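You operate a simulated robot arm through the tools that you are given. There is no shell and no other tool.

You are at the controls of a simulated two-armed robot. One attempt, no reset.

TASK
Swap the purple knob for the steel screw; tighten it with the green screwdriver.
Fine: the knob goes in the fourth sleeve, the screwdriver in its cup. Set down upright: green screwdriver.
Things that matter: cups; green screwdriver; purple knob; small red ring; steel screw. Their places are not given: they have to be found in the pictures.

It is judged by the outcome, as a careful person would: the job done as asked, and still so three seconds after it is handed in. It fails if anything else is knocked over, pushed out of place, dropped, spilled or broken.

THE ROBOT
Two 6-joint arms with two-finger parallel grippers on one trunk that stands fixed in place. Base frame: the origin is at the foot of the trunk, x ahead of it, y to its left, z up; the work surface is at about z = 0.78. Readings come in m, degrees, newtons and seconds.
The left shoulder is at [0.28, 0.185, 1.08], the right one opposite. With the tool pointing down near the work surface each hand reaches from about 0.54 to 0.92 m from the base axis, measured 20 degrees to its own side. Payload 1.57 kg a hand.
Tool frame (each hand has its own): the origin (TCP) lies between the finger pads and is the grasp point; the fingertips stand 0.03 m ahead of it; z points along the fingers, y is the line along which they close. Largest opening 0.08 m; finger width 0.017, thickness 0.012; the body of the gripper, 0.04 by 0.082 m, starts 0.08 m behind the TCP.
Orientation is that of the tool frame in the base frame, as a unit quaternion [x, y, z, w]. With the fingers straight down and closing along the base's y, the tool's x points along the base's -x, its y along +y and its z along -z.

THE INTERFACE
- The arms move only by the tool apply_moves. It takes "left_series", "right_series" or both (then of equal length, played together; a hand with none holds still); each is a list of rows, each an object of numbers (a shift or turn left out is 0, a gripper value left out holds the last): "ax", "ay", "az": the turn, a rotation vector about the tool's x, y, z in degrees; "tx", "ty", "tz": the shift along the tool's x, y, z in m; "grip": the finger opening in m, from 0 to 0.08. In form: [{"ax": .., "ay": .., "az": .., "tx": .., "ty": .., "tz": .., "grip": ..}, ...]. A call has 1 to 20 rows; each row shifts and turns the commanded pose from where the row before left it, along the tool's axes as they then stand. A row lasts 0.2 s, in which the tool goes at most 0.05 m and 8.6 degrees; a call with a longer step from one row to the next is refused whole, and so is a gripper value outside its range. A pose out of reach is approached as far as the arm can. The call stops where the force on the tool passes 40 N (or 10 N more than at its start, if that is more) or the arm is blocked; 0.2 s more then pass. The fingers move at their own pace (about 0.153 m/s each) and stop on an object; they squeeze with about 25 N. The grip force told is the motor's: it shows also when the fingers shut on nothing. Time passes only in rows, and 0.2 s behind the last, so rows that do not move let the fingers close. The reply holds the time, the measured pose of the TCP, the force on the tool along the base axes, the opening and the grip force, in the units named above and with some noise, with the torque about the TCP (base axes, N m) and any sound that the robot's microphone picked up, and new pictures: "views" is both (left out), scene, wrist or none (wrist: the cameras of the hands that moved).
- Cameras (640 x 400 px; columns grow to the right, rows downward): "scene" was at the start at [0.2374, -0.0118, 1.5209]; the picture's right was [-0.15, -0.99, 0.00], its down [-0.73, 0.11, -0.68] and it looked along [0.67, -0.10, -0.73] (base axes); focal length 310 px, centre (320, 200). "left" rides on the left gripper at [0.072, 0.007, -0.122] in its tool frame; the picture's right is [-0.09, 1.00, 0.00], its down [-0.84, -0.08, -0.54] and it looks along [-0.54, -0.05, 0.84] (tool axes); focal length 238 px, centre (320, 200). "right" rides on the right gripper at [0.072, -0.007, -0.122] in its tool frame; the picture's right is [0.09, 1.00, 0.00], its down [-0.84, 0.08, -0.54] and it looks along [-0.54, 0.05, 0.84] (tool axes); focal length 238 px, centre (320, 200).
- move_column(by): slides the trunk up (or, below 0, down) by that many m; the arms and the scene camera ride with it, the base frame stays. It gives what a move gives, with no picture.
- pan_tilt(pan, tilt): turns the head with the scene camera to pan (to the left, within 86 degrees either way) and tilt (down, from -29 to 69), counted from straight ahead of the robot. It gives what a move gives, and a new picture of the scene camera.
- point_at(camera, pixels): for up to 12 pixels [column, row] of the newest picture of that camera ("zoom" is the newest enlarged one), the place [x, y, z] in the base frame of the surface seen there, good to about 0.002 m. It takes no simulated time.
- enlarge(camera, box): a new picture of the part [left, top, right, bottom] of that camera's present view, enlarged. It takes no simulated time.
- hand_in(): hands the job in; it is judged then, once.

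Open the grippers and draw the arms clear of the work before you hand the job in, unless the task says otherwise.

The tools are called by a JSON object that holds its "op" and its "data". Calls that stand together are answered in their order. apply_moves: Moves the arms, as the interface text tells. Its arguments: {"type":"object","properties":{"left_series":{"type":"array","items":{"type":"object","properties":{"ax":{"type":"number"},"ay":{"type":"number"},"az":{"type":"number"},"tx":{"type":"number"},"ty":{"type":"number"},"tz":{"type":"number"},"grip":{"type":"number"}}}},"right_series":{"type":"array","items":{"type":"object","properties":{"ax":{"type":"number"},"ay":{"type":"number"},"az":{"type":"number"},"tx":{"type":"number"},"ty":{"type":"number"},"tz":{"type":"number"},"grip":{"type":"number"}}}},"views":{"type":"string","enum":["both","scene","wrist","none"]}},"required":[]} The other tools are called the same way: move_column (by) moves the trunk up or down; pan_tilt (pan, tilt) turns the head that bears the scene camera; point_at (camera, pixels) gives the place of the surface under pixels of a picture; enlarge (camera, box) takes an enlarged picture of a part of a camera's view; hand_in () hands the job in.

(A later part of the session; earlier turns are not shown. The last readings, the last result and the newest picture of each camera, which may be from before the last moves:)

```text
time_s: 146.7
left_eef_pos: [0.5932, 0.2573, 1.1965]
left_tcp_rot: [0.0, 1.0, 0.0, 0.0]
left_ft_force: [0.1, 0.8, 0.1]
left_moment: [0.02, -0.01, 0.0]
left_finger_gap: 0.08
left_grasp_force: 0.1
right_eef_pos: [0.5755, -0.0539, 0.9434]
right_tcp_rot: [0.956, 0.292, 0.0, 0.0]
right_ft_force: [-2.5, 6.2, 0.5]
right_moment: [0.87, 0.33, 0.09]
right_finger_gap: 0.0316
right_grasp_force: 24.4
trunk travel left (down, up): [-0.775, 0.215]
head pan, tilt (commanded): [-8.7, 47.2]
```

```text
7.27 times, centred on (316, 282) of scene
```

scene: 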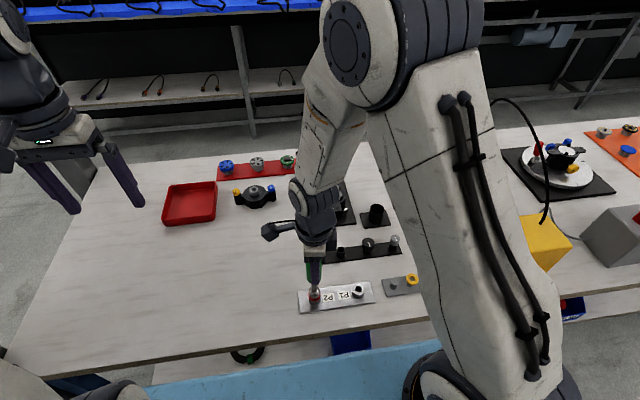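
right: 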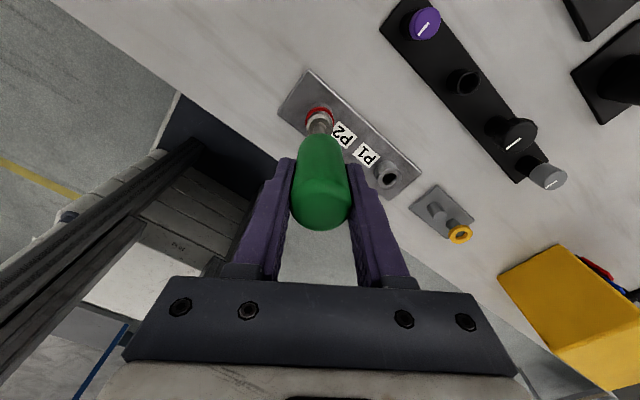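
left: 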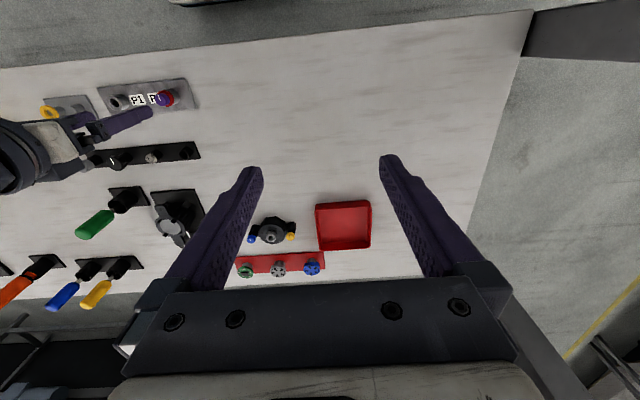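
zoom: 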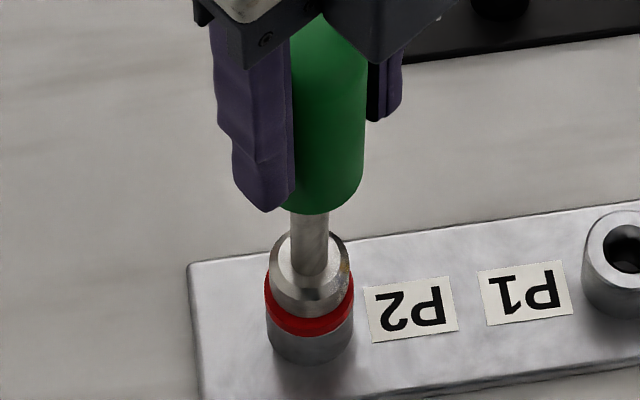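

Torque is only 0.09 and the driver leans ~2° (TCP drifted ~3 mm from the axis). I'll loosen to a light cage with the driver standing on the screw, recentre the hand over the axis, and re-close.

{"op": "apply_moves", "data": {"right_series": [{"grip": 0.0322}, {}, {"tx": 0.0022, "ty": -0.0005}, {"tx": 0.0021}, {}, {"grip": 0.0}, {}, {}], "views": "both"}}

{"op": "enlarge", "data": {"camera": "scene", "box": [288, 240, 344, 310]}}

{"op": "enlarge", "data": {"camera": "right", "box": [270, 80, 370, 160]}}

```text
time_s: 148.5
left_eef_pos: [0.5932, 0.2561, 1.196]
left_tcp_rot: [0.0, 1.0, -0.001, 0.001]
left_ft_force: [-0.1, -0.7, -0.4]
left_moment: [0.0, 0.0, 0.01]
left_finger_gap: 0.0802
left_grasp_force: 0.0
right_eef_pos: [0.5784, -0.0508, 0.9433]
right_tcp_rot: [0.956, 0.292, 0.001, 0.0]
right_ft_force: [0.0, 1.2, 2.1]
right_moment: [0.15, -0.05, -0.01]
right_finger_gap: 0.032
right_grasp_force: 24.8
trunk travel left (down, up): [-0.775, 0.215]
head pan, tilt (commanded): [-8.7, 47.2]
```

scene: 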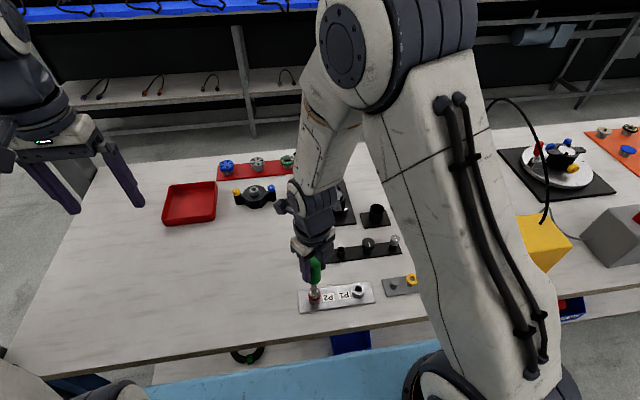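
right: 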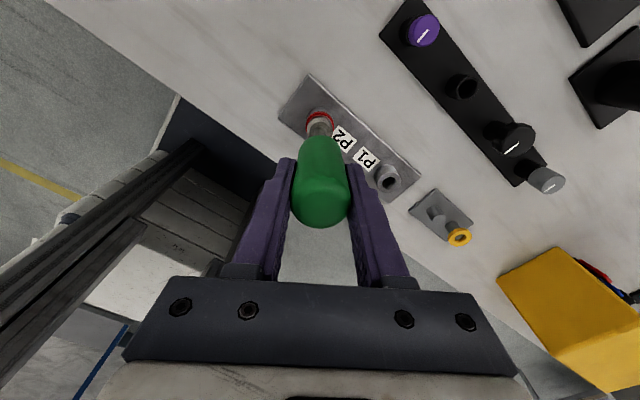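

```text
5.71 times, centred on (316, 275) of scene
```

zoom: 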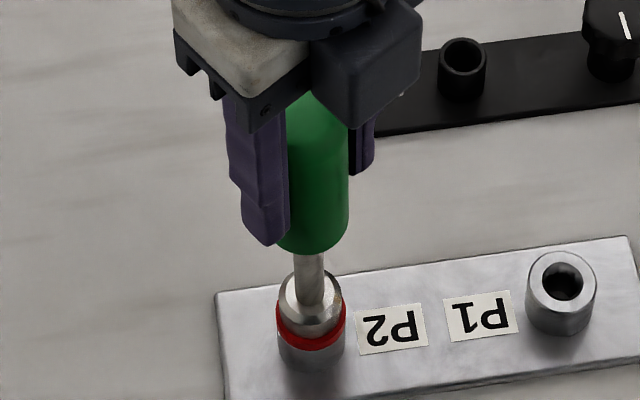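

```text
5.00 times, centred on (320, 120) of right
```

zoom: 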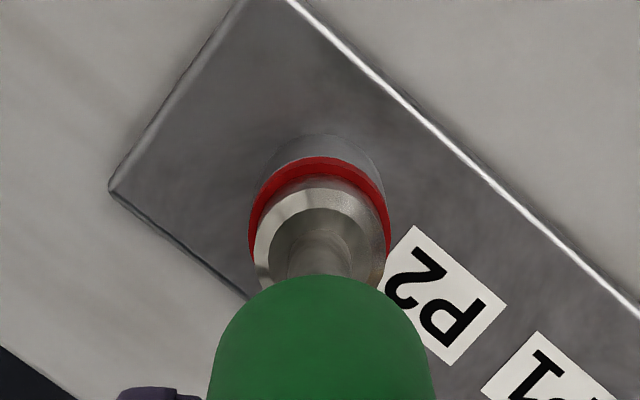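

The socket has now dropped fully over the hex (its lower edge is ~4 mm lower, nearly covering the ring). I'll open slightly (0.034), rotate back ~160° CCW around the standing driver with axis compensation, then re-close.

{"op": "apply_moves", "data": {"right_series": [{"grip": 0.034}, {"az": -8.4, "tx": 2e-05, "ty": 0.00029}, {"az": -8.4, "tx": 2e-05, "ty": 0.00029}, {"az": -8.4, "tx": 2e-05, "ty": 0.00029}, {"az": -8.4, "tx": 2e-05, "ty": 0.00029}, {"az": -8.4, "tx": 2e-05, "ty": 0.00029}, {"az": -8.4, "tx": 2e-05, "ty": 0.00029}, {"az": -8.4, "tx": 2e-05, "ty": 0.00029}, {"az": -8.4, "tx": 2e-05, "ty": 0.00029}, {"az": -8.4, "tx": 2e-05, "ty": 0.00029}], "views": "both"}}

{"op": "enlarge", "data": {"camera": "scene", "box": [288, 240, 344, 310]}}

```text
time_s: 150.7
left_eef_pos: [0.5929, 0.2567, 1.1968]
left_tcp_rot: [0.0, 1.0, -0.001, 0.0]
left_ft_force: [0.5, 0.0, 0.7]
left_moment: [0.0, -0.02, -0.01]
left_finger_gap: 0.08
left_grasp_force: 0.1
right_eef_pos: [0.582, -0.0514, 0.9431]
right_tcp_rot: [0.575, 0.818, 0.0, 0.001]
right_ft_force: [0.3, -0.3, 0.7]
right_moment: [0.0, -0.01, -0.02]
right_finger_gap: 0.034
right_grasp_force: 0.1
trunk travel left (down, up): [-0.775, 0.215]
head pan, tilt (commanded): [-8.7, 47.2]
```

scene: 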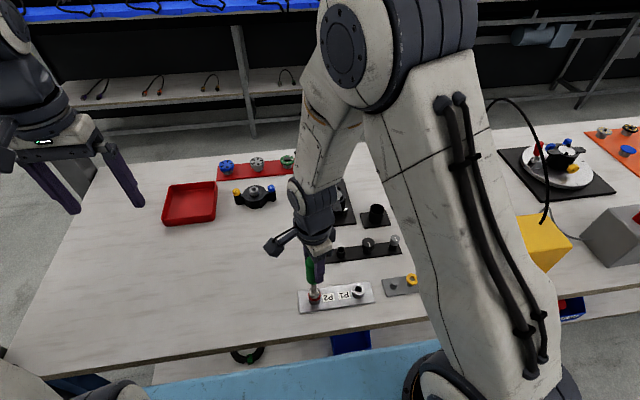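
right: 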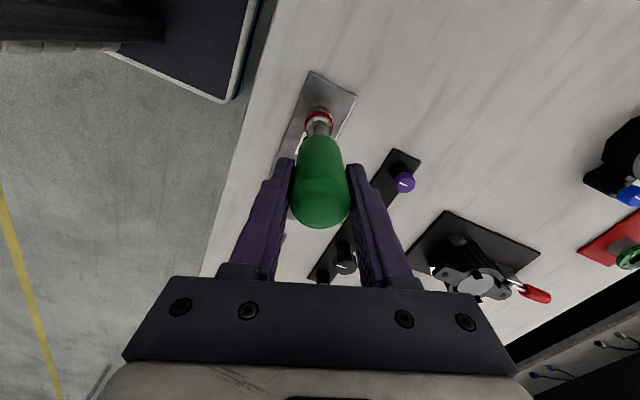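

```text
5.71 times, centred on (316, 275) of scene
```

zoom: 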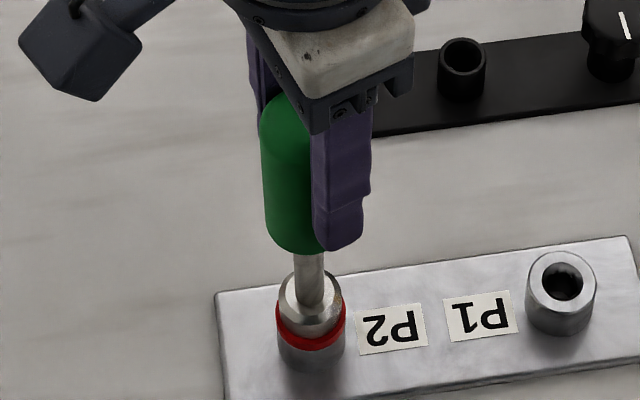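

The driver stands steady on the screw, loosely caged. I'll continue back another 84°, then close and take a tightening turn.

{"op": "apply_moves", "data": {"right_series": [{"az": -8.4, "tx": 2e-05, "ty": 0.00029}, {"az": -8.4, "tx": 2e-05, "ty": 0.00029}, {"az": -8.4, "tx": 2e-05, "ty": 0.00029}, {"az": -8.4, "tx": 2e-05, "ty": 0.00029}, {"az": -8.4, "tx": 2e-05, "ty": 0.00029}, {"az": -8.4, "tx": 2e-05, "ty": 0.00029}, {"az": -8.4, "tx": 2e-05, "ty": 0.00029}, {"az": -8.4, "tx": 2e-05, "ty": 0.00029}, {"az": -8.4, "tx": 2e-05, "ty": 0.00029}, {"az": -8.4, "tx": 2e-05, "ty": 0.00029}, {}, {"grip": 0.0}, {}, {}], "views": "both"}}

{"op": "enlarge", "data": {"camera": "scene", "box": [288, 240, 344, 310]}}

{"op": "enlarge", "data": {"camera": "right", "box": [270, 80, 370, 160]}}

```text
time_s: 153.7
left_eef_pos: [0.5926, 0.2563, 1.1971]
left_tcp_rot: [-0.001, 1.0, 0.0, 0.0]
left_ft_force: [0.6, -0.7, 0.2]
left_moment: [0.01, 0.03, 0.01]
left_finger_gap: 0.08
left_grasp_force: 0.0
right_eef_pos: [0.5843, -0.0483, 0.9433]
right_tcp_rot: [-0.119, 0.993, -0.001, 0.0]
right_ft_force: [0.4, -0.9, -0.4]
right_moment: [-0.09, -0.05, 0.01]
right_finger_gap: 0.0316
right_grasp_force: 25.2
trunk travel left (down, up): [-0.775, 0.215]
head pan, tilt (commanded): [-8.7, 47.2]
```

scene: 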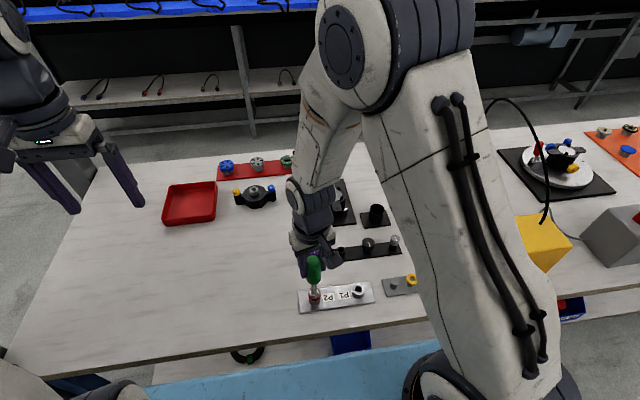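
right: 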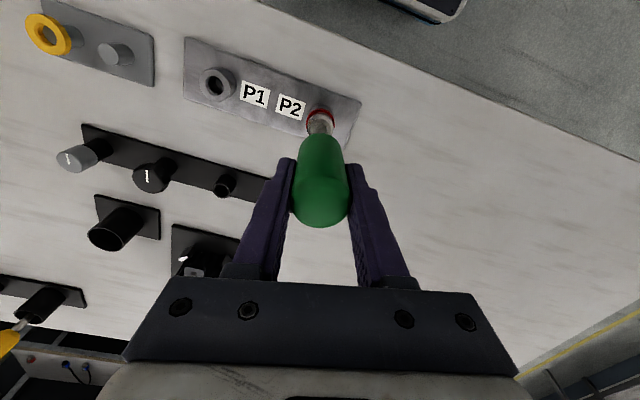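

```text
5.71 times, centred on (316, 275) of scene
```

zoom: 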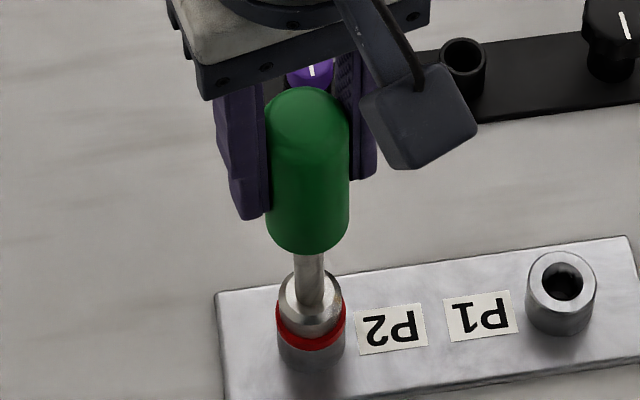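

```text
5.00 times, centred on (320, 120) of right
```

zoom: 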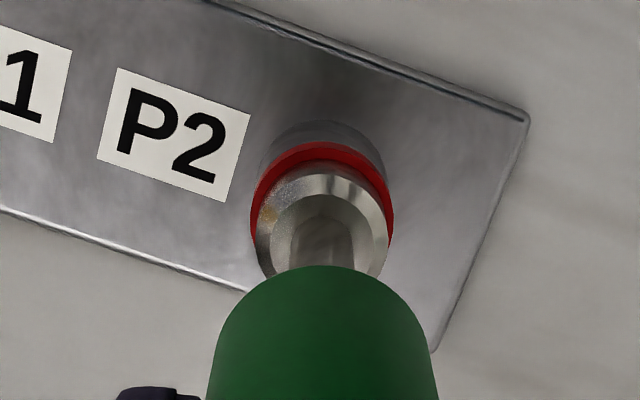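

Closed firmly with almost no side load. I'll turn clockwise in 6° rows with light downward press and watch the torque.

{"op": "apply_moves", "data": {"right_series": [{"tz": 0.0008}, {"az": 6, "ty": -0.00035, "tx": 2e-05}, {"az": 6, "ty": -0.00035, "tx": 2e-05}, {"az": 6, "ty": -0.00035, "tx": 2e-05}, {"az": 6, "ty": -0.00035, "tx": 2e-05}, {}], "views": "none"}}

{"op": "apply_moves", "data": {"right_series": [{"az": 6, "ty": -0.00035, "tx": 2e-05}, {"az": 6, "ty": -0.00035, "tx": 2e-05}, {"az": 6, "ty": -0.00035, "tx": 2e-05}, {"az": 6, "ty": -0.00035, "tx": 2e-05}, {}], "views": "both"}}

{"op": "enlarge", "data": {"camera": "scene", "box": [288, 240, 344, 310]}}

```text
time_s: 155.1
left_eef_pos: [0.594, 0.2568, 1.1966]
left_tcp_rot: [0.0, 1.0, -0.001, -0.001]
left_ft_force: [0.1, 1.1, 0.0]
left_moment: [0.04, -0.01, -0.04]
left_finger_gap: 0.0801
left_grasp_force: 0.1
right_eef_pos: [0.584, -0.0501, 0.9415]
right_tcp_rot: [0.091, 0.996, 0.001, 0.0]
right_ft_force: [-0.3, -1.0, 5.2]
right_moment: [-0.09, -0.06, 0.36]
right_finger_gap: 0.0318
right_grasp_force: 24.8
trunk travel left (down, up): [-0.775, 0.215]
head pan, tilt (commanded): [-8.7, 47.2]
```

```text
time_s: 156.3
left_eef_pos: [0.5929, 0.2572, 1.1963]
left_tcp_rot: [0.001, 1.0, 0.0, 0.0]
left_ft_force: [0.8, 0.1, 0.8]
left_moment: [0.03, 0.03, -0.01]
left_finger_gap: 0.0799
left_grasp_force: 0.0
right_eef_pos: [0.5833, -0.0517, 0.943]
right_tcp_rot: [0.296, 0.955, 0.0, 0.0]
right_ft_force: [0.1, -0.7, -0.8]
right_moment: [-0.01, -0.01, 0.21]
right_finger_gap: 0.0317
right_grasp_force: 24.6
trunk travel left (down, up): [-0.775, 0.215]
head pan, tilt (commanded): [-8.7, 47.2]
```

scene: 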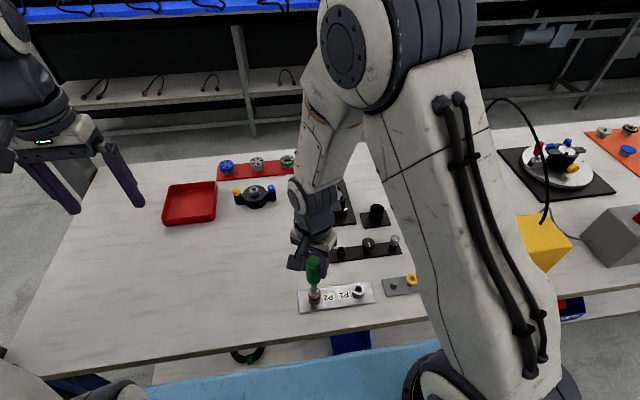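
right: 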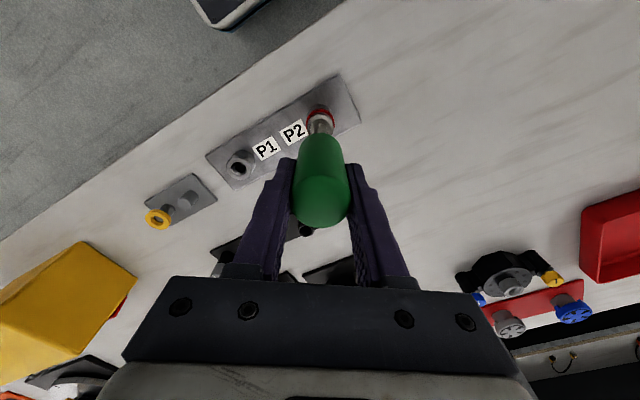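

```text
5.71 times, centred on (316, 275) of scene
```

zoom: 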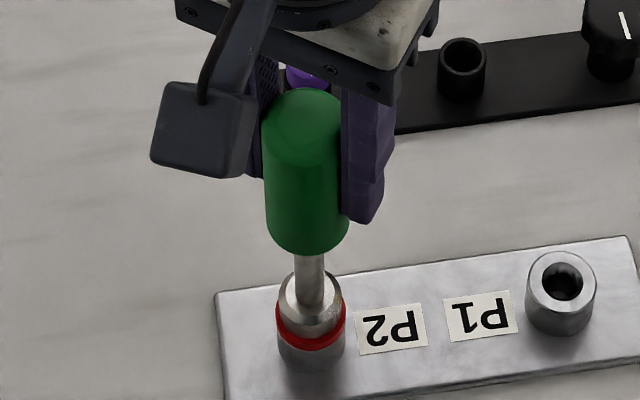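

Torque peaked at 0.36 Nm and then dropped to 0.21 (handle slipping in the fingers). I'll look at the socket's texture to see whether the driver turned or slipped.

{"op": "enlarge", "data": {"camera": "right", "box": [270, 80, 370, 160]}}

{"op": "enlarge", "data": {"camera": "scene", "box": [300, 275, 332, 305]}}

```text
5.00 times, centred on (320, 120) of right
```

zoom: 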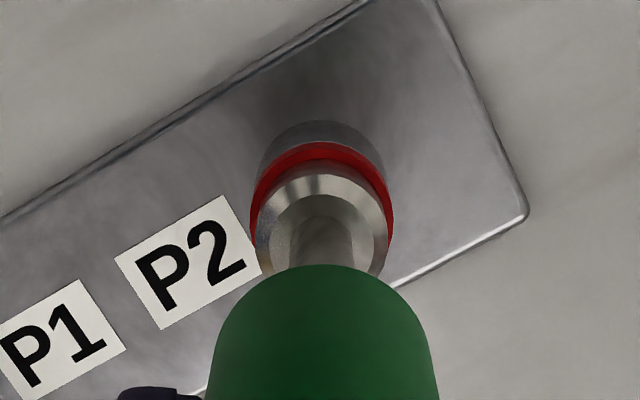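

```text
13.33 times, centred on (316, 290) of scene
```

zoom: 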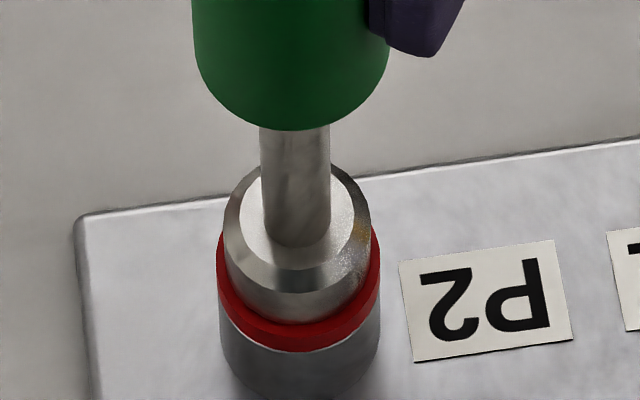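

The socket's gold speckle stayed put in the scene view while the fingers slipped: the screw is at its stop, tightened with ~0.36 Nm. I'll release the torsion by opening slightly, re-close, then lift gently.

{"op": "apply_moves", "data": {"right_series": [{"grip": 0.034}, {}, {"grip": 0.0}, {}, {}], "views": "none"}}

{"op": "apply_moves", "data": {"right_series": [{"tz": -0.002}, {"tz": -0.003}, {"tz": -0.003}, {"tz": -0.004}, {"tz": -0.004}, {}], "views": "both"}}

{"op": "enlarge", "data": {"camera": "scene", "box": [288, 240, 344, 310]}}

```text
time_s: 157.5
left_eef_pos: [0.5925, 0.2568, 1.1969]
left_tcp_rot: [-0.001, 1.0, 0.0, 0.001]
left_ft_force: [-0.5, -0.7, 0.1]
left_moment: [0.01, -0.01, 0.0]
left_finger_gap: 0.0801
left_grasp_force: 0.0
right_eef_pos: [0.5825, -0.0523, 0.9418]
right_tcp_rot: [0.295, 0.956, 0.0, 0.001]
right_ft_force: [0.3, -1.2, 1.4]
right_moment: [-0.06, 0.0, 0.14]
right_finger_gap: 0.0317
right_grasp_force: 25.3
trunk travel left (down, up): [-0.775, 0.215]
head pan, tilt (commanded): [-8.7, 47.2]
```

```text
time_s: 158.9
left_eef_pos: [0.5931, 0.2565, 1.1971]
left_tcp_rot: [0.0, 1.0, 0.0, 0.0]
left_ft_force: [-0.4, 0.8, -0.5]
left_moment: [0.01, 0.0, -0.04]
left_finger_gap: 0.0799
left_grasp_force: 0.0
right_eef_pos: [0.583, -0.0526, 0.9584]
right_tcp_rot: [0.296, 0.955, 0.0, 0.0]
right_ft_force: [0.3, 1.2, -16.4]
right_moment: [0.11, -0.09, 0.17]
right_finger_gap: 0.0316
right_grasp_force: 24.8
trunk travel left (down, up): [-0.775, 0.215]
head pan, tilt (commanded): [-8.7, 47.2]
```

scene: 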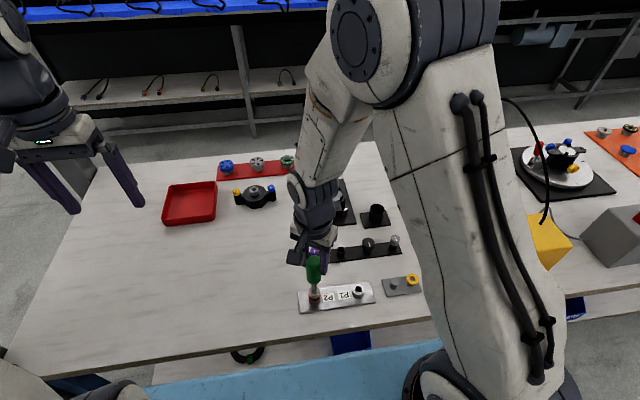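
right: 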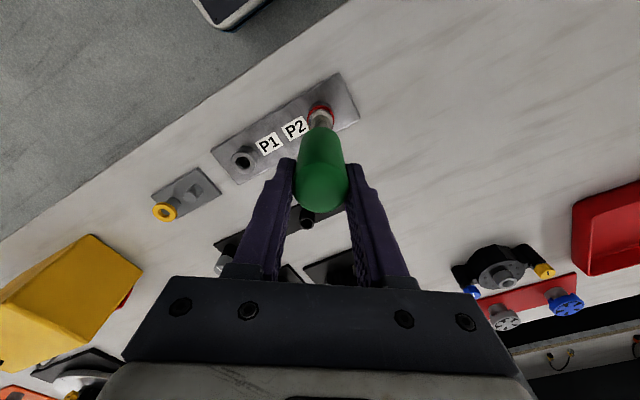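

```text
5.71 times, centred on (316, 275) of scene
```

zoom: 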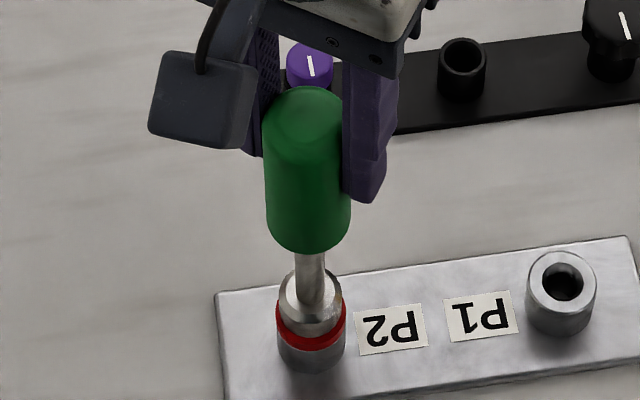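

The socket clings under residual torsion (0.17 Nm) and the fingers slid up the handle. I'll relieve the torsion by rotating slightly CCW in small steps while watching the moment.

{"op": "apply_moves", "data": {"right_series": [{"tz": 0.0015}, {"az": -2, "ty": 0.0001}, {}], "views": "none"}}

{"op": "apply_moves", "data": {"right_series": [{"az": -2, "ty": 0.0001}, {}], "views": "none"}}

```text
time_s: 159.7
left_eef_pos: [0.5947, 0.2563, 1.1969]
left_tcp_rot: [0.0, 1.0, 0.0, 0.0]
left_ft_force: [-0.7, -0.8, -0.1]
left_moment: [-0.01, -0.04, 0.01]
left_finger_gap: 0.08
left_grasp_force: 0.1
right_eef_pos: [0.583, -0.0525, 0.9567]
right_tcp_rot: [0.278, 0.961, 0.001, 0.001]
right_ft_force: [0.9, -3.0, 3.9]
right_moment: [-0.44, -0.11, 0.13]
right_finger_gap: 0.0316
right_grasp_force: 24.7
trunk travel left (down, up): [-0.775, 0.215]
head pan, tilt (commanded): [-8.7, 47.2]
```

```text
time_s: 160.3
left_eef_pos: [0.5931, 0.2554, 1.1966]
left_tcp_rot: [0.0, 1.0, 0.0, 0.0]
left_ft_force: [0.2, -0.1, 0.1]
left_moment: [-0.02, 0.0, 0.04]
left_finger_gap: 0.08
left_grasp_force: 0.0
right_eef_pos: [0.5829, -0.0511, 0.956]
right_tcp_rot: [0.262, 0.965, 0.001, 0.001]
right_ft_force: [1.6, -3.3, 5.4]
right_moment: [-0.44, -0.25, 0.09]
right_finger_gap: 0.0315
right_grasp_force: 24.7
trunk travel left (down, up): [-0.775, 0.215]
head pan, tilt (commanded): [-8.7, 47.2]
```

Torsion is dropping 0.02 Nm per degree; 4° more should bring it to about zero.

{"op": "apply_moves", "data": {"right_series": [{"az": -2, "ty": 0.0001}, {"az": -2, "ty": 0.0001}, {}], "views": "none"}}

{"op": "apply_moves", "data": {"right_series": [{}], "views": "none"}}

```text
time_s: 161.1
left_eef_pos: [0.5933, 0.2578, 1.1957]
left_tcp_rot: [0.0, 1.0, -0.001, 0.0]
left_ft_force: [0.2, 0.1, 0.7]
left_moment: [-0.02, -0.03, -0.01]
left_finger_gap: 0.08
left_grasp_force: 0.0
right_eef_pos: [0.5837, -0.0508, 0.9576]
right_tcp_rot: [0.228, 0.974, 0.001, -0.001]
right_ft_force: [1.7, -1.2, -0.4]
right_moment: [-0.17, -0.27, 0.01]
right_finger_gap: 0.0318
right_grasp_force: 24.7
trunk travel left (down, up): [-0.775, 0.215]
head pan, tilt (commanded): [-8.7, 47.2]
```

```text
time_s: 161.5
left_eef_pos: [0.5924, 0.2571, 1.1962]
left_tcp_rot: [0.0, 1.0, 0.0, 0.0]
left_ft_force: [0.7, -0.2, 0.0]
left_moment: [0.01, 0.01, 0.04]
left_finger_gap: 0.0799
left_grasp_force: 0.1
right_eef_pos: [0.5832, -0.0516, 0.9563]
right_tcp_rot: [0.228, 0.974, 0.0, 0.001]
right_ft_force: [1.2, -1.1, -1.2]
right_moment: [-0.12, -0.25, 0.02]
right_finger_gap: 0.0314
right_grasp_force: 24.8
trunk travel left (down, up): [-0.775, 0.215]
head pan, tilt (commanded): [-8.7, 47.2]
```

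Torsion is ~0. Now I'll lift gently 3 mm and check whether the socket comes off.

{"op": "apply_moves", "data": {"right_series": [{"tz": -0.0015}, {"tz": -0.0015}, {}], "views": "none"}}

{"op": "apply_moves", "data": {"right_series": [{"tz": -0.002}, {"tz": -0.002}, {}], "views": "both"}}

{"op": "enlarge", "data": {"camera": "scene", "box": [288, 240, 344, 310]}}

```text
time_s: 162.3
left_eef_pos: [0.5924, 0.257, 1.1962]
left_tcp_rot: [0.0, 1.0, 0.001, 0.0]
left_ft_force: [-0.3, 0.6, 0.0]
left_moment: [0.0, -0.05, 0.01]
left_finger_gap: 0.0799
left_grasp_force: 0.1
right_eef_pos: [0.5842, -0.0517, 0.959]
right_tcp_rot: [0.228, 0.974, -0.001, 0.0]
right_ft_force: [0.3, 1.8, -2.0]
right_moment: [0.18, -0.11, -0.01]
right_finger_gap: 0.0313
right_grasp_force: 25.4
trunk travel left (down, up): [-0.775, 0.215]
head pan, tilt (commanded): [-8.7, 47.2]
```

```text
time_s: 163.1
left_eef_pos: [0.5939, 0.2572, 1.1972]
left_tcp_rot: [0.0, 1.0, 0.0, 0.0]
left_ft_force: [0.1, -0.6, 0.2]
left_moment: [-0.01, 0.01, 0.01]
left_finger_gap: 0.08
left_grasp_force: 0.1
right_eef_pos: [0.5829, -0.052, 0.9644]
right_tcp_rot: [0.228, 0.974, 0.0, 0.0]
right_ft_force: [0.0, 0.1, -0.6]
right_moment: [-0.01, -0.03, 0.0]
right_finger_gap: 0.0314
right_grasp_force: 25.7
trunk travel left (down, up): [-0.775, 0.215]
head pan, tilt (commanded): [-8.7, 47.2]
```

scene: 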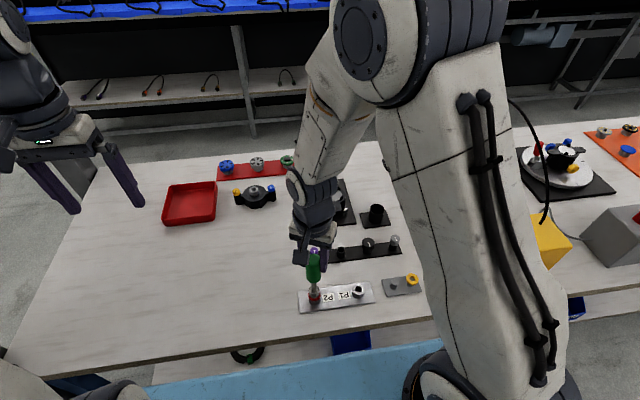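
right: 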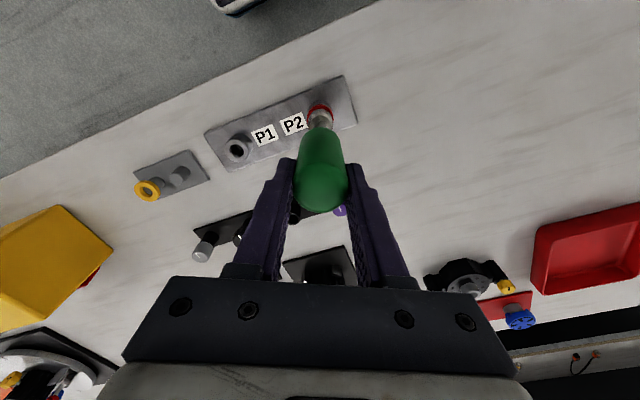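

```text
5.71 times, centred on (316, 275) of scene
```

zoom: 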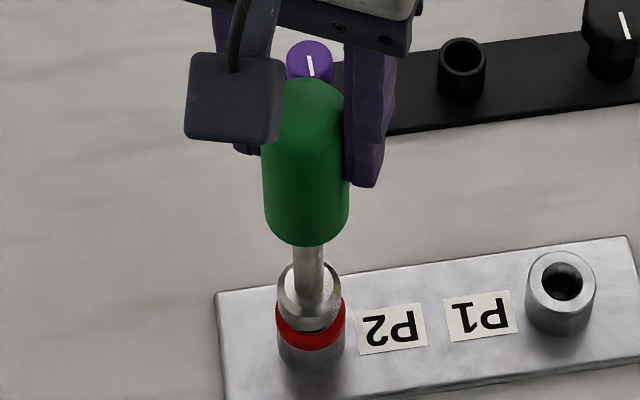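

The driver lifts freely now. I'll raise 40 mm more and inspect the screw's mark and seat.

{"op": "apply_moves", "data": {"right_series": [{"tz": -0.01}, {"tz": -0.015}, {"tz": -0.015}], "views": "both"}}

{"op": "enlarge", "data": {"camera": "scene", "box": [292, 270, 340, 310]}}

{"op": "enlarge", "data": {"camera": "right", "box": [280, 80, 360, 140]}}

```text
time_s: 163.9
left_eef_pos: [0.5931, 0.256, 1.1974]
left_tcp_rot: [0.001, 1.0, -0.001, 0.0]
left_ft_force: [0.2, -1.9, 0.3]
left_moment: [0.02, -0.02, -0.02]
left_finger_gap: 0.0799
left_grasp_force: 0.1
right_eef_pos: [0.5842, -0.0509, 1.0048]
right_tcp_rot: [0.228, 0.974, 0.0, 0.001]
right_ft_force: [-0.6, 0.0, -0.8]
right_moment: [-0.02, -0.02, -0.01]
right_finger_gap: 0.0316
right_grasp_force: 24.7
trunk travel left (down, up): [-0.775, 0.215]
head pan, tilt (commanded): [-8.7, 47.2]
```

scene: 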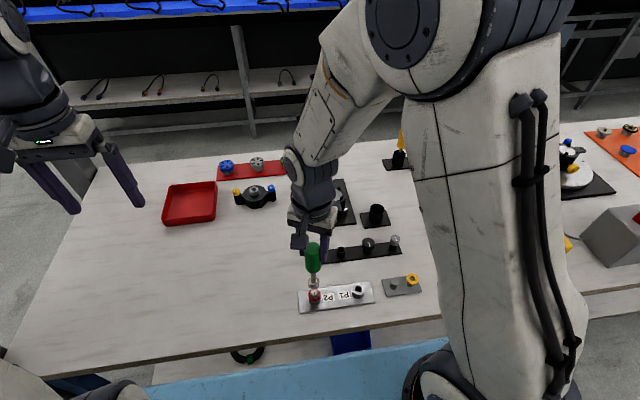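
right: 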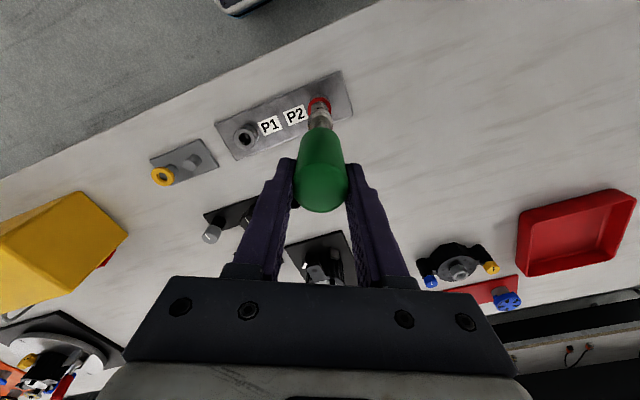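

```text
10.00 times, centred on (316, 290) of scene
```

zoom: 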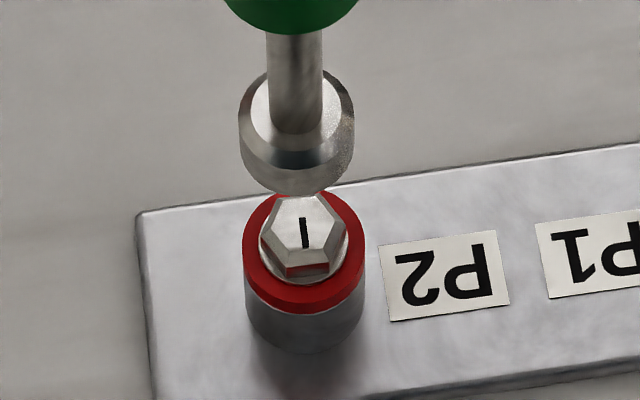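

```text
6.67 times, centred on (320, 110) of right
```

zoom: 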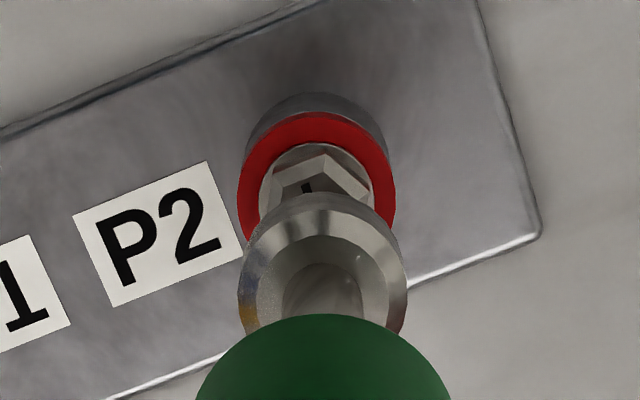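

The screw's mark is unchanged (full turn, at its stop) and it sits flat on the red ring — tight. Now I'll carry the driver back: raise, turn to yaw 0 and travel above the cup.

{"op": "apply_moves", "data": {"right_series": [{"az": -6.6, "tz": -0.012}, {"az": -6.6, "tz": -0.012}, {"az": -6.6, "tz": -0.012}, {"az": -6.6, "tz": -0.01}, {"tx": -0.0285, "ty": -0.02725}, {"tx": -0.0285, "ty": -0.02725}, {"tx": -0.0285, "ty": -0.02725}, {"tx": -0.0285, "ty": -0.02725}, {"tx": -0.0285, "ty": -0.02725}, {"tx": -0.0285, "ty": -0.02725}, {"tx": -0.0285, "ty": -0.02725}, {"tx": -0.0285, "ty": -0.02725}, {}, {}], "views": "both"}}

{"op": "enlarge", "data": {"camera": "scene", "box": [348, 110, 428, 230]}}

{"op": "enlarge", "data": {"camera": "right", "box": [270, 80, 370, 160]}}

```text
time_s: 166.9
left_eef_pos: [0.5941, 0.2559, 1.1966]
left_tcp_rot: [0.0, 1.0, 0.0, -0.001]
left_ft_force: [0.4, 0.3, 0.3]
left_moment: [-0.02, 0.0, -0.02]
left_finger_gap: 0.0799
left_grasp_force: 0.0
right_eef_pos: [0.8111, -0.2694, 1.0501]
right_tcp_rot: [-0.001, 1.0, 0.0, 0.0]
right_ft_force: [0.9, 0.7, -1.2]
right_moment: [-0.02, -0.04, 0.01]
right_finger_gap: 0.0314
right_grasp_force: 25.4
trunk travel left (down, up): [-0.775, 0.215]
head pan, tilt (commanded): [-8.7, 47.2]
```

scene: 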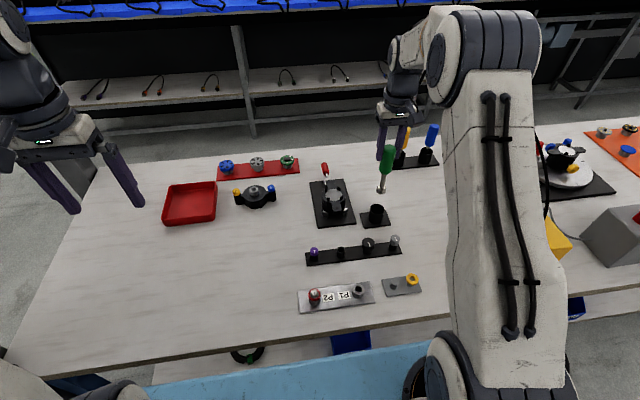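
right: 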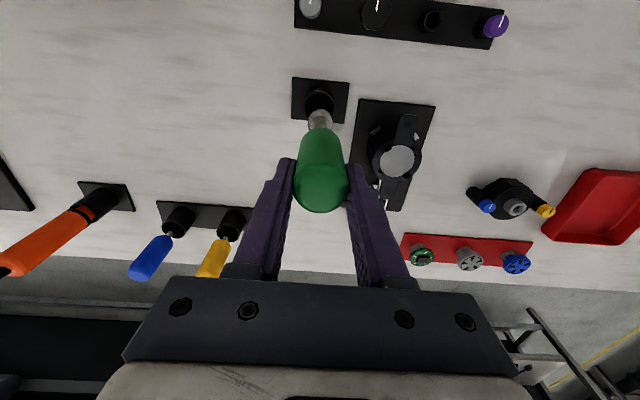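

```text
3.33 times, centred on (388, 170) of scene
```

zoom: 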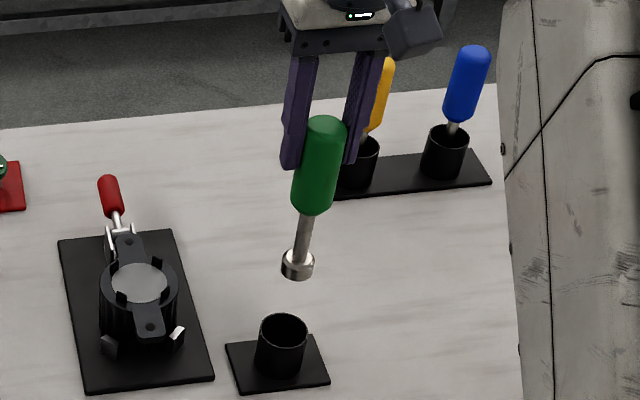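

```text
5.00 times, centred on (320, 120) of right
```

zoom: 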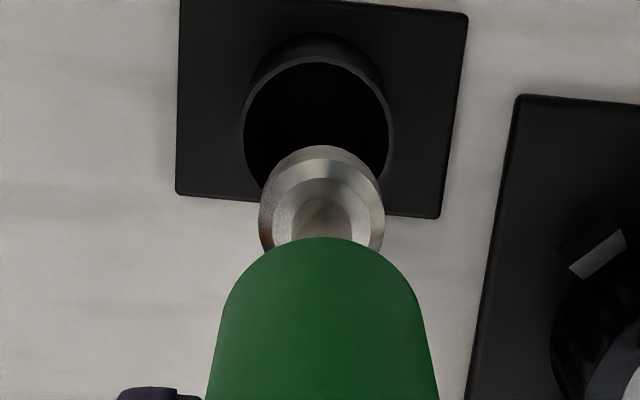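

Cup centre is ~1.2 mm toward −y of the socket, x aligned. I'll correct and descend 60 mm, then check again.

{"op": "apply_moves", "data": {"right_series": [{"ty": -0.0012, "tz": 0.02}, {"tz": 0.02}, {"tz": 0.02}, {}], "views": "both"}}

{"op": "enlarge", "data": {"camera": "scene", "box": [348, 150, 412, 230]}}

{"op": "enlarge", "data": {"camera": "right", "box": [270, 80, 370, 160]}}

```text
time_s: 167.9
left_eef_pos: [0.593, 0.2561, 1.1975]
left_tcp_rot: [0.0, 1.0, -0.001, -0.001]
left_ft_force: [0.3, 0.1, -1.5]
left_moment: [0.01, 0.0, 0.0]
left_finger_gap: 0.0799
left_grasp_force: 0.0
right_eef_pos: [0.8118, -0.2705, 0.9888]
right_tcp_rot: [0.0, 1.0, 0.0, -0.001]
right_ft_force: [-0.6, 0.1, -0.9]
right_moment: [0.01, 0.01, 0.02]
right_finger_gap: 0.0317
right_grasp_force: 24.8
trunk travel left (down, up): [-0.775, 0.215]
head pan, tilt (commanded): [-8.7, 47.2]
```

scene: 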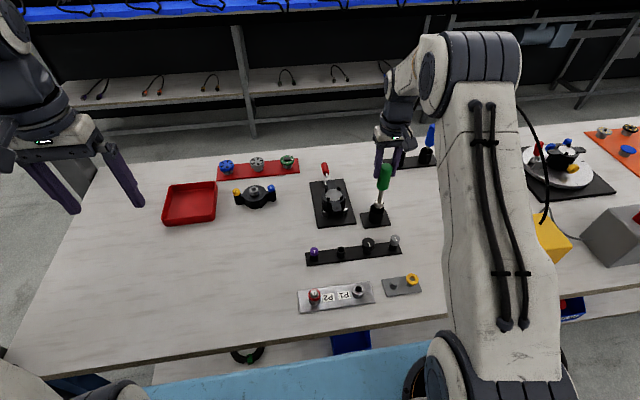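
right: 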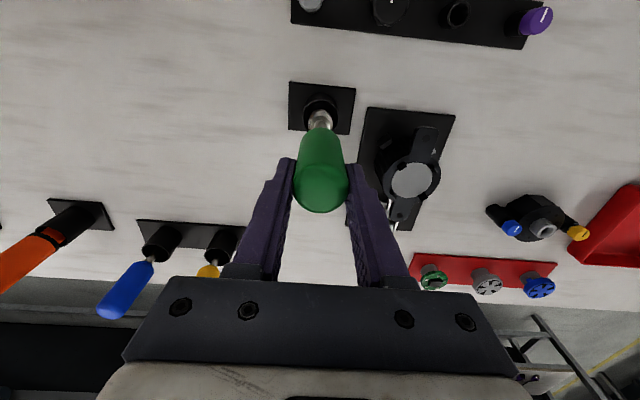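

```text
5.00 times, centred on (380, 190) of scene
```

zoom: 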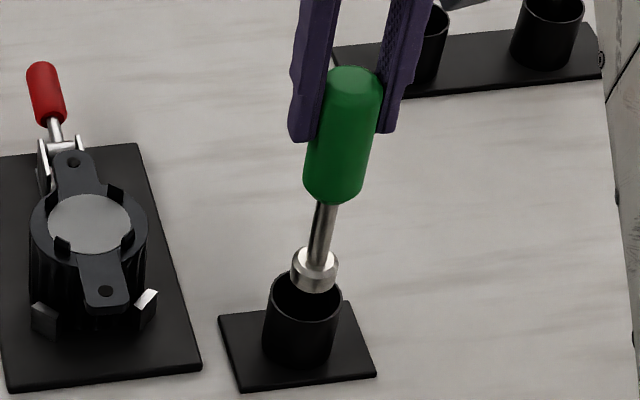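

```text
5.00 times, centred on (320, 120) of right
```

zoom: 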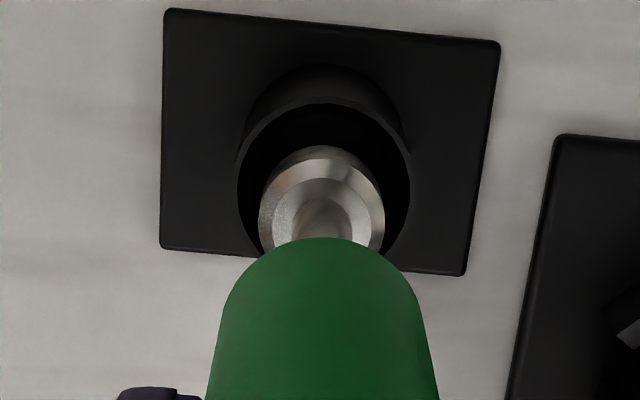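

The socket is right over the cup opening (321 vs 323). I'll lower into the cup, 45 mm in moderate steps.

{"op": "apply_moves", "data": {"right_series": [{"tx": 0.0006, "tz": 0.01}, {"tz": 0.01}, {"tz": 0.01}, {"tz": 0.01}, {"tz": 0.005}, {}], "views": "both"}}

{"op": "enlarge", "data": {"camera": "scene", "box": [348, 150, 412, 230]}}

```text
time_s: 169.3
left_eef_pos: [0.5931, 0.2568, 1.1975]
left_tcp_rot: [0.0, 1.0, 0.0, 0.0]
left_ft_force: [0.0, 0.2, 0.4]
left_moment: [0.02, 0.01, 0.0]
left_finger_gap: 0.08
left_grasp_force: 0.1
right_eef_pos: [0.8111, -0.2697, 0.945]
right_tcp_rot: [-0.001, 1.0, 0.0, 0.001]
right_ft_force: [1.4, 0.4, -0.5]
right_moment: [0.0, -0.2, 0.01]
right_finger_gap: 0.0315
right_grasp_force: 24.8
trunk travel left (down, up): [-0.775, 0.215]
head pan, tilt (commanded): [-8.7, 47.2]
```

scene: 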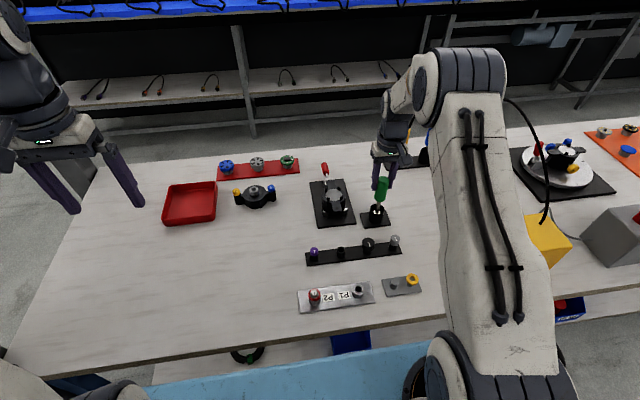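
right: 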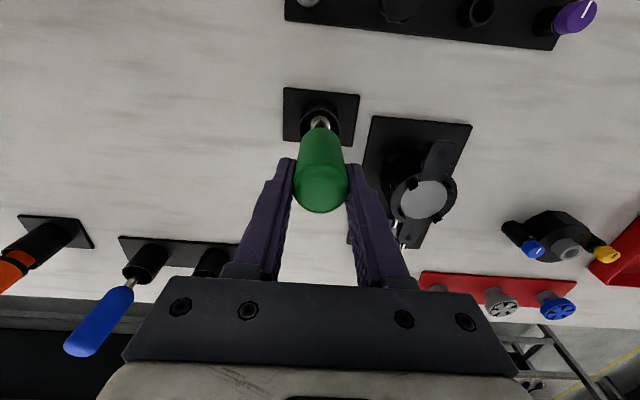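

```text
5.00 times, centred on (380, 190) of scene
```

zoom: 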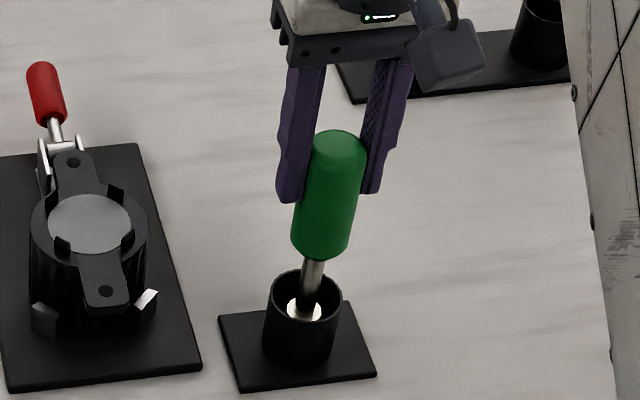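

The socket is inside the cup with a light touch on the near wall; I'll shift +1 mm in x and lower until it meets the floor.

{"op": "apply_moves", "data": {"right_series": [{"tx": -0.001, "tz": 0.003}, {"tz": 0.003}, {"tz": 0.003}, {"tz": 0.002}, {"tz": 0.002}, {}], "views": "wrist"}}

{"op": "enlarge", "data": {"camera": "scene", "box": [348, 150, 412, 230]}}

```text
time_s: 170.7
left_eef_pos: [0.5934, 0.2571, 1.1966]
left_tcp_rot: [0.001, 1.0, 0.0, 0.0]
left_ft_force: [-0.1, -0.4, 0.0]
left_moment: [0.01, 0.0, -0.02]
left_finger_gap: 0.0799
left_grasp_force: 0.2
right_eef_pos: [0.8113, -0.2692, 0.9306]
right_tcp_rot: [-0.001, 1.0, 0.0, 0.001]
right_ft_force: [-0.5, 0.2, -1.8]
right_moment: [0.03, 0.03, -0.01]
right_finger_gap: 0.0317
right_grasp_force: 25.0
trunk travel left (down, up): [-0.775, 0.215]
head pan, tilt (commanded): [-8.7, 47.2]
```

right: 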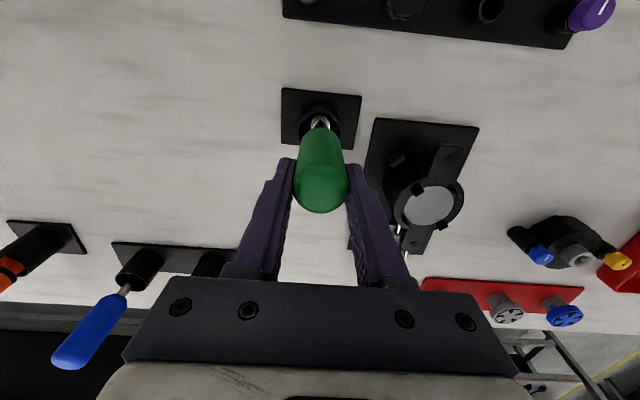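

```text
5.00 times, centred on (380, 190) of scene
```

zoom: 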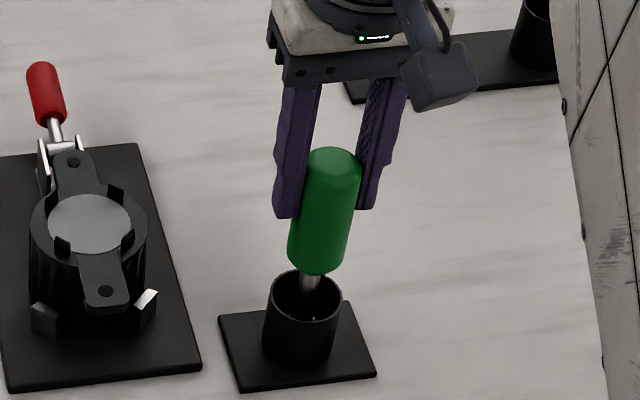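

No floor contact yet at z 0.931. Continuing down in 1 mm steps.

{"op": "apply_moves", "data": {"right_series": [{"tz": 0.001}, {"tz": 0.001}, {"tz": 0.001}, {"tz": 0.001}, {}], "views": "none"}}

```text
time_s: 171.9
left_eef_pos: [0.5932, 0.2572, 1.1957]
left_tcp_rot: [-0.001, 1.0, 0.0, 0.0]
left_ft_force: [-0.3, 0.3, 0.0]
left_moment: [-0.01, -0.01, 0.01]
left_finger_gap: 0.08
left_grasp_force: 0.1
right_eef_pos: [0.8128, -0.2704, 0.9278]
right_tcp_rot: [0.0, 1.0, 0.0, 0.0]
right_ft_force: [-1.2, -0.4, -1.5]
right_moment: [-0.02, 0.01, -0.02]
right_finger_gap: 0.0311
right_grasp_force: 25.5
trunk travel left (down, up): [-0.775, 0.215]
head pan, tilt (commanded): [-8.7, 47.2]
```

Still hanging freely; I'll continue a few more millimetres until contact.

{"op": "apply_moves", "data": {"right_series": [{"tz": 0.001}, {"tz": 0.001}, {"tz": 0.001}, {"tz": 0.001}, {}], "views": "wrist"}}

{"op": "enlarge", "data": {"camera": "scene", "box": [348, 150, 412, 230]}}

```text
time_s: 173.1
left_eef_pos: [0.5922, 0.2576, 1.1968]
left_tcp_rot: [0.0, 1.0, 0.0, 0.0]
left_ft_force: [0.0, -0.5, 0.5]
left_moment: [0.0, 0.01, -0.01]
left_finger_gap: 0.0798
left_grasp_force: 0.0
right_eef_pos: [0.8124, -0.2695, 0.9248]
right_tcp_rot: [-0.001, 1.0, 0.0, 0.003]
right_ft_force: [-1.3, 0.8, 17.7]
right_moment: [0.17, -0.02, 0.1]
right_finger_gap: 0.0315
right_grasp_force: 25.8
trunk travel left (down, up): [-0.775, 0.215]
head pan, tilt (commanded): [-8.7, 47.2]
```

right: 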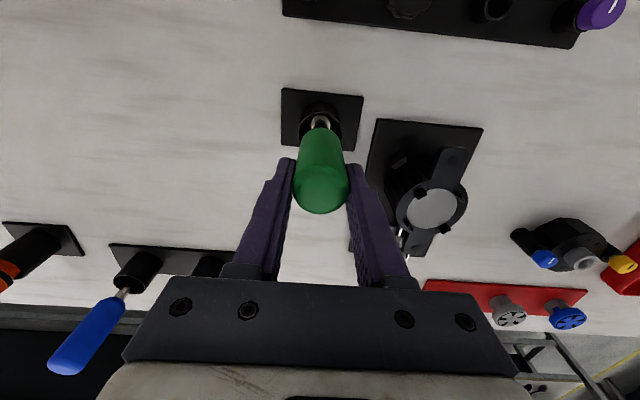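

```text
5.00 times, centred on (380, 190) of scene
```

zoom: 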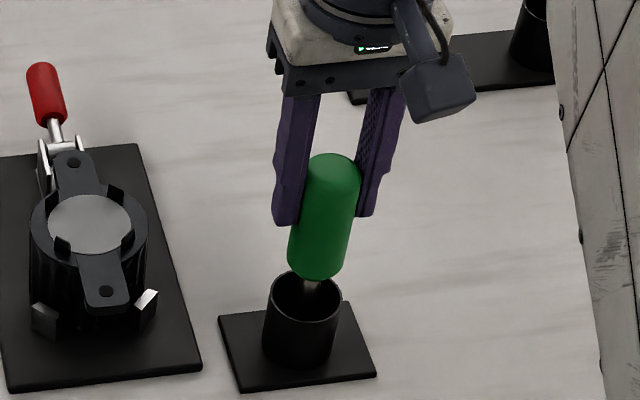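

Floor contact (17.7 N) and the handle is at its original position in the scene. I'll relieve the press and open the fingers gently.

{"op": "apply_moves", "data": {"right_series": [{"tz": -0.001}, {"grip": 0.0325}, {}, {"grip": 0.036}, {}], "views": "both"}}

{"op": "enlarge", "data": {"camera": "scene", "box": [348, 150, 412, 230]}}

```text
time_s: 174.3
left_eef_pos: [0.5936, 0.2569, 1.1971]
left_tcp_rot: [-0.001, 1.0, 0.0, 0.0]
left_ft_force: [0.6, -0.1, -0.5]
left_moment: [-0.01, -0.02, -0.02]
left_finger_gap: 0.0802
left_grasp_force: 0.0
right_eef_pos: [0.8113, -0.2702, 0.9242]
right_tcp_rot: [-0.001, 1.0, 0.0, -0.001]
right_ft_force: [0.2, -0.1, 0.2]
right_moment: [0.04, -0.04, 0.01]
right_finger_gap: 0.0357
right_grasp_force: 0.0
trunk travel left (down, up): [-0.775, 0.215]
head pan, tilt (commanded): [-8.7, 47.2]
```

scene: 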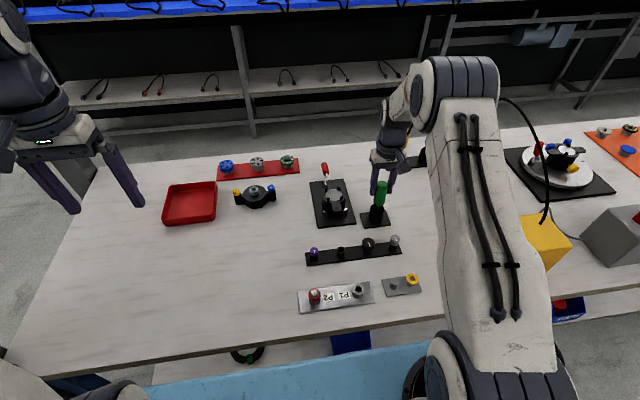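
right: 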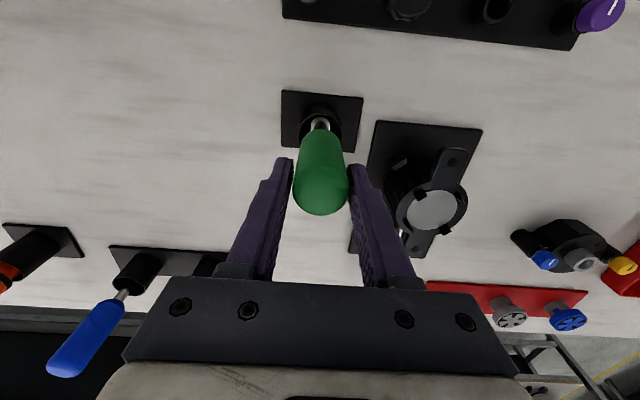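

```text
5.00 times, centred on (380, 190) of scene
```

zoom: 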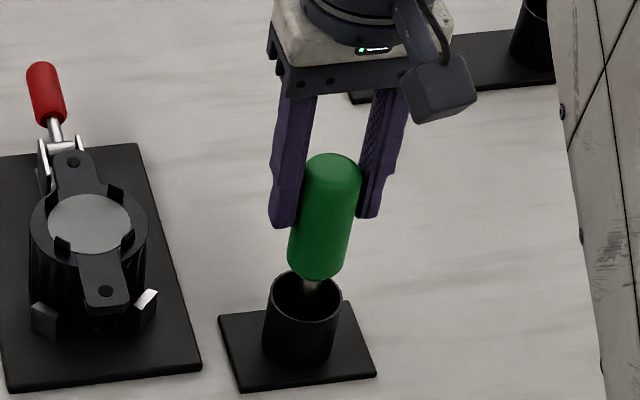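

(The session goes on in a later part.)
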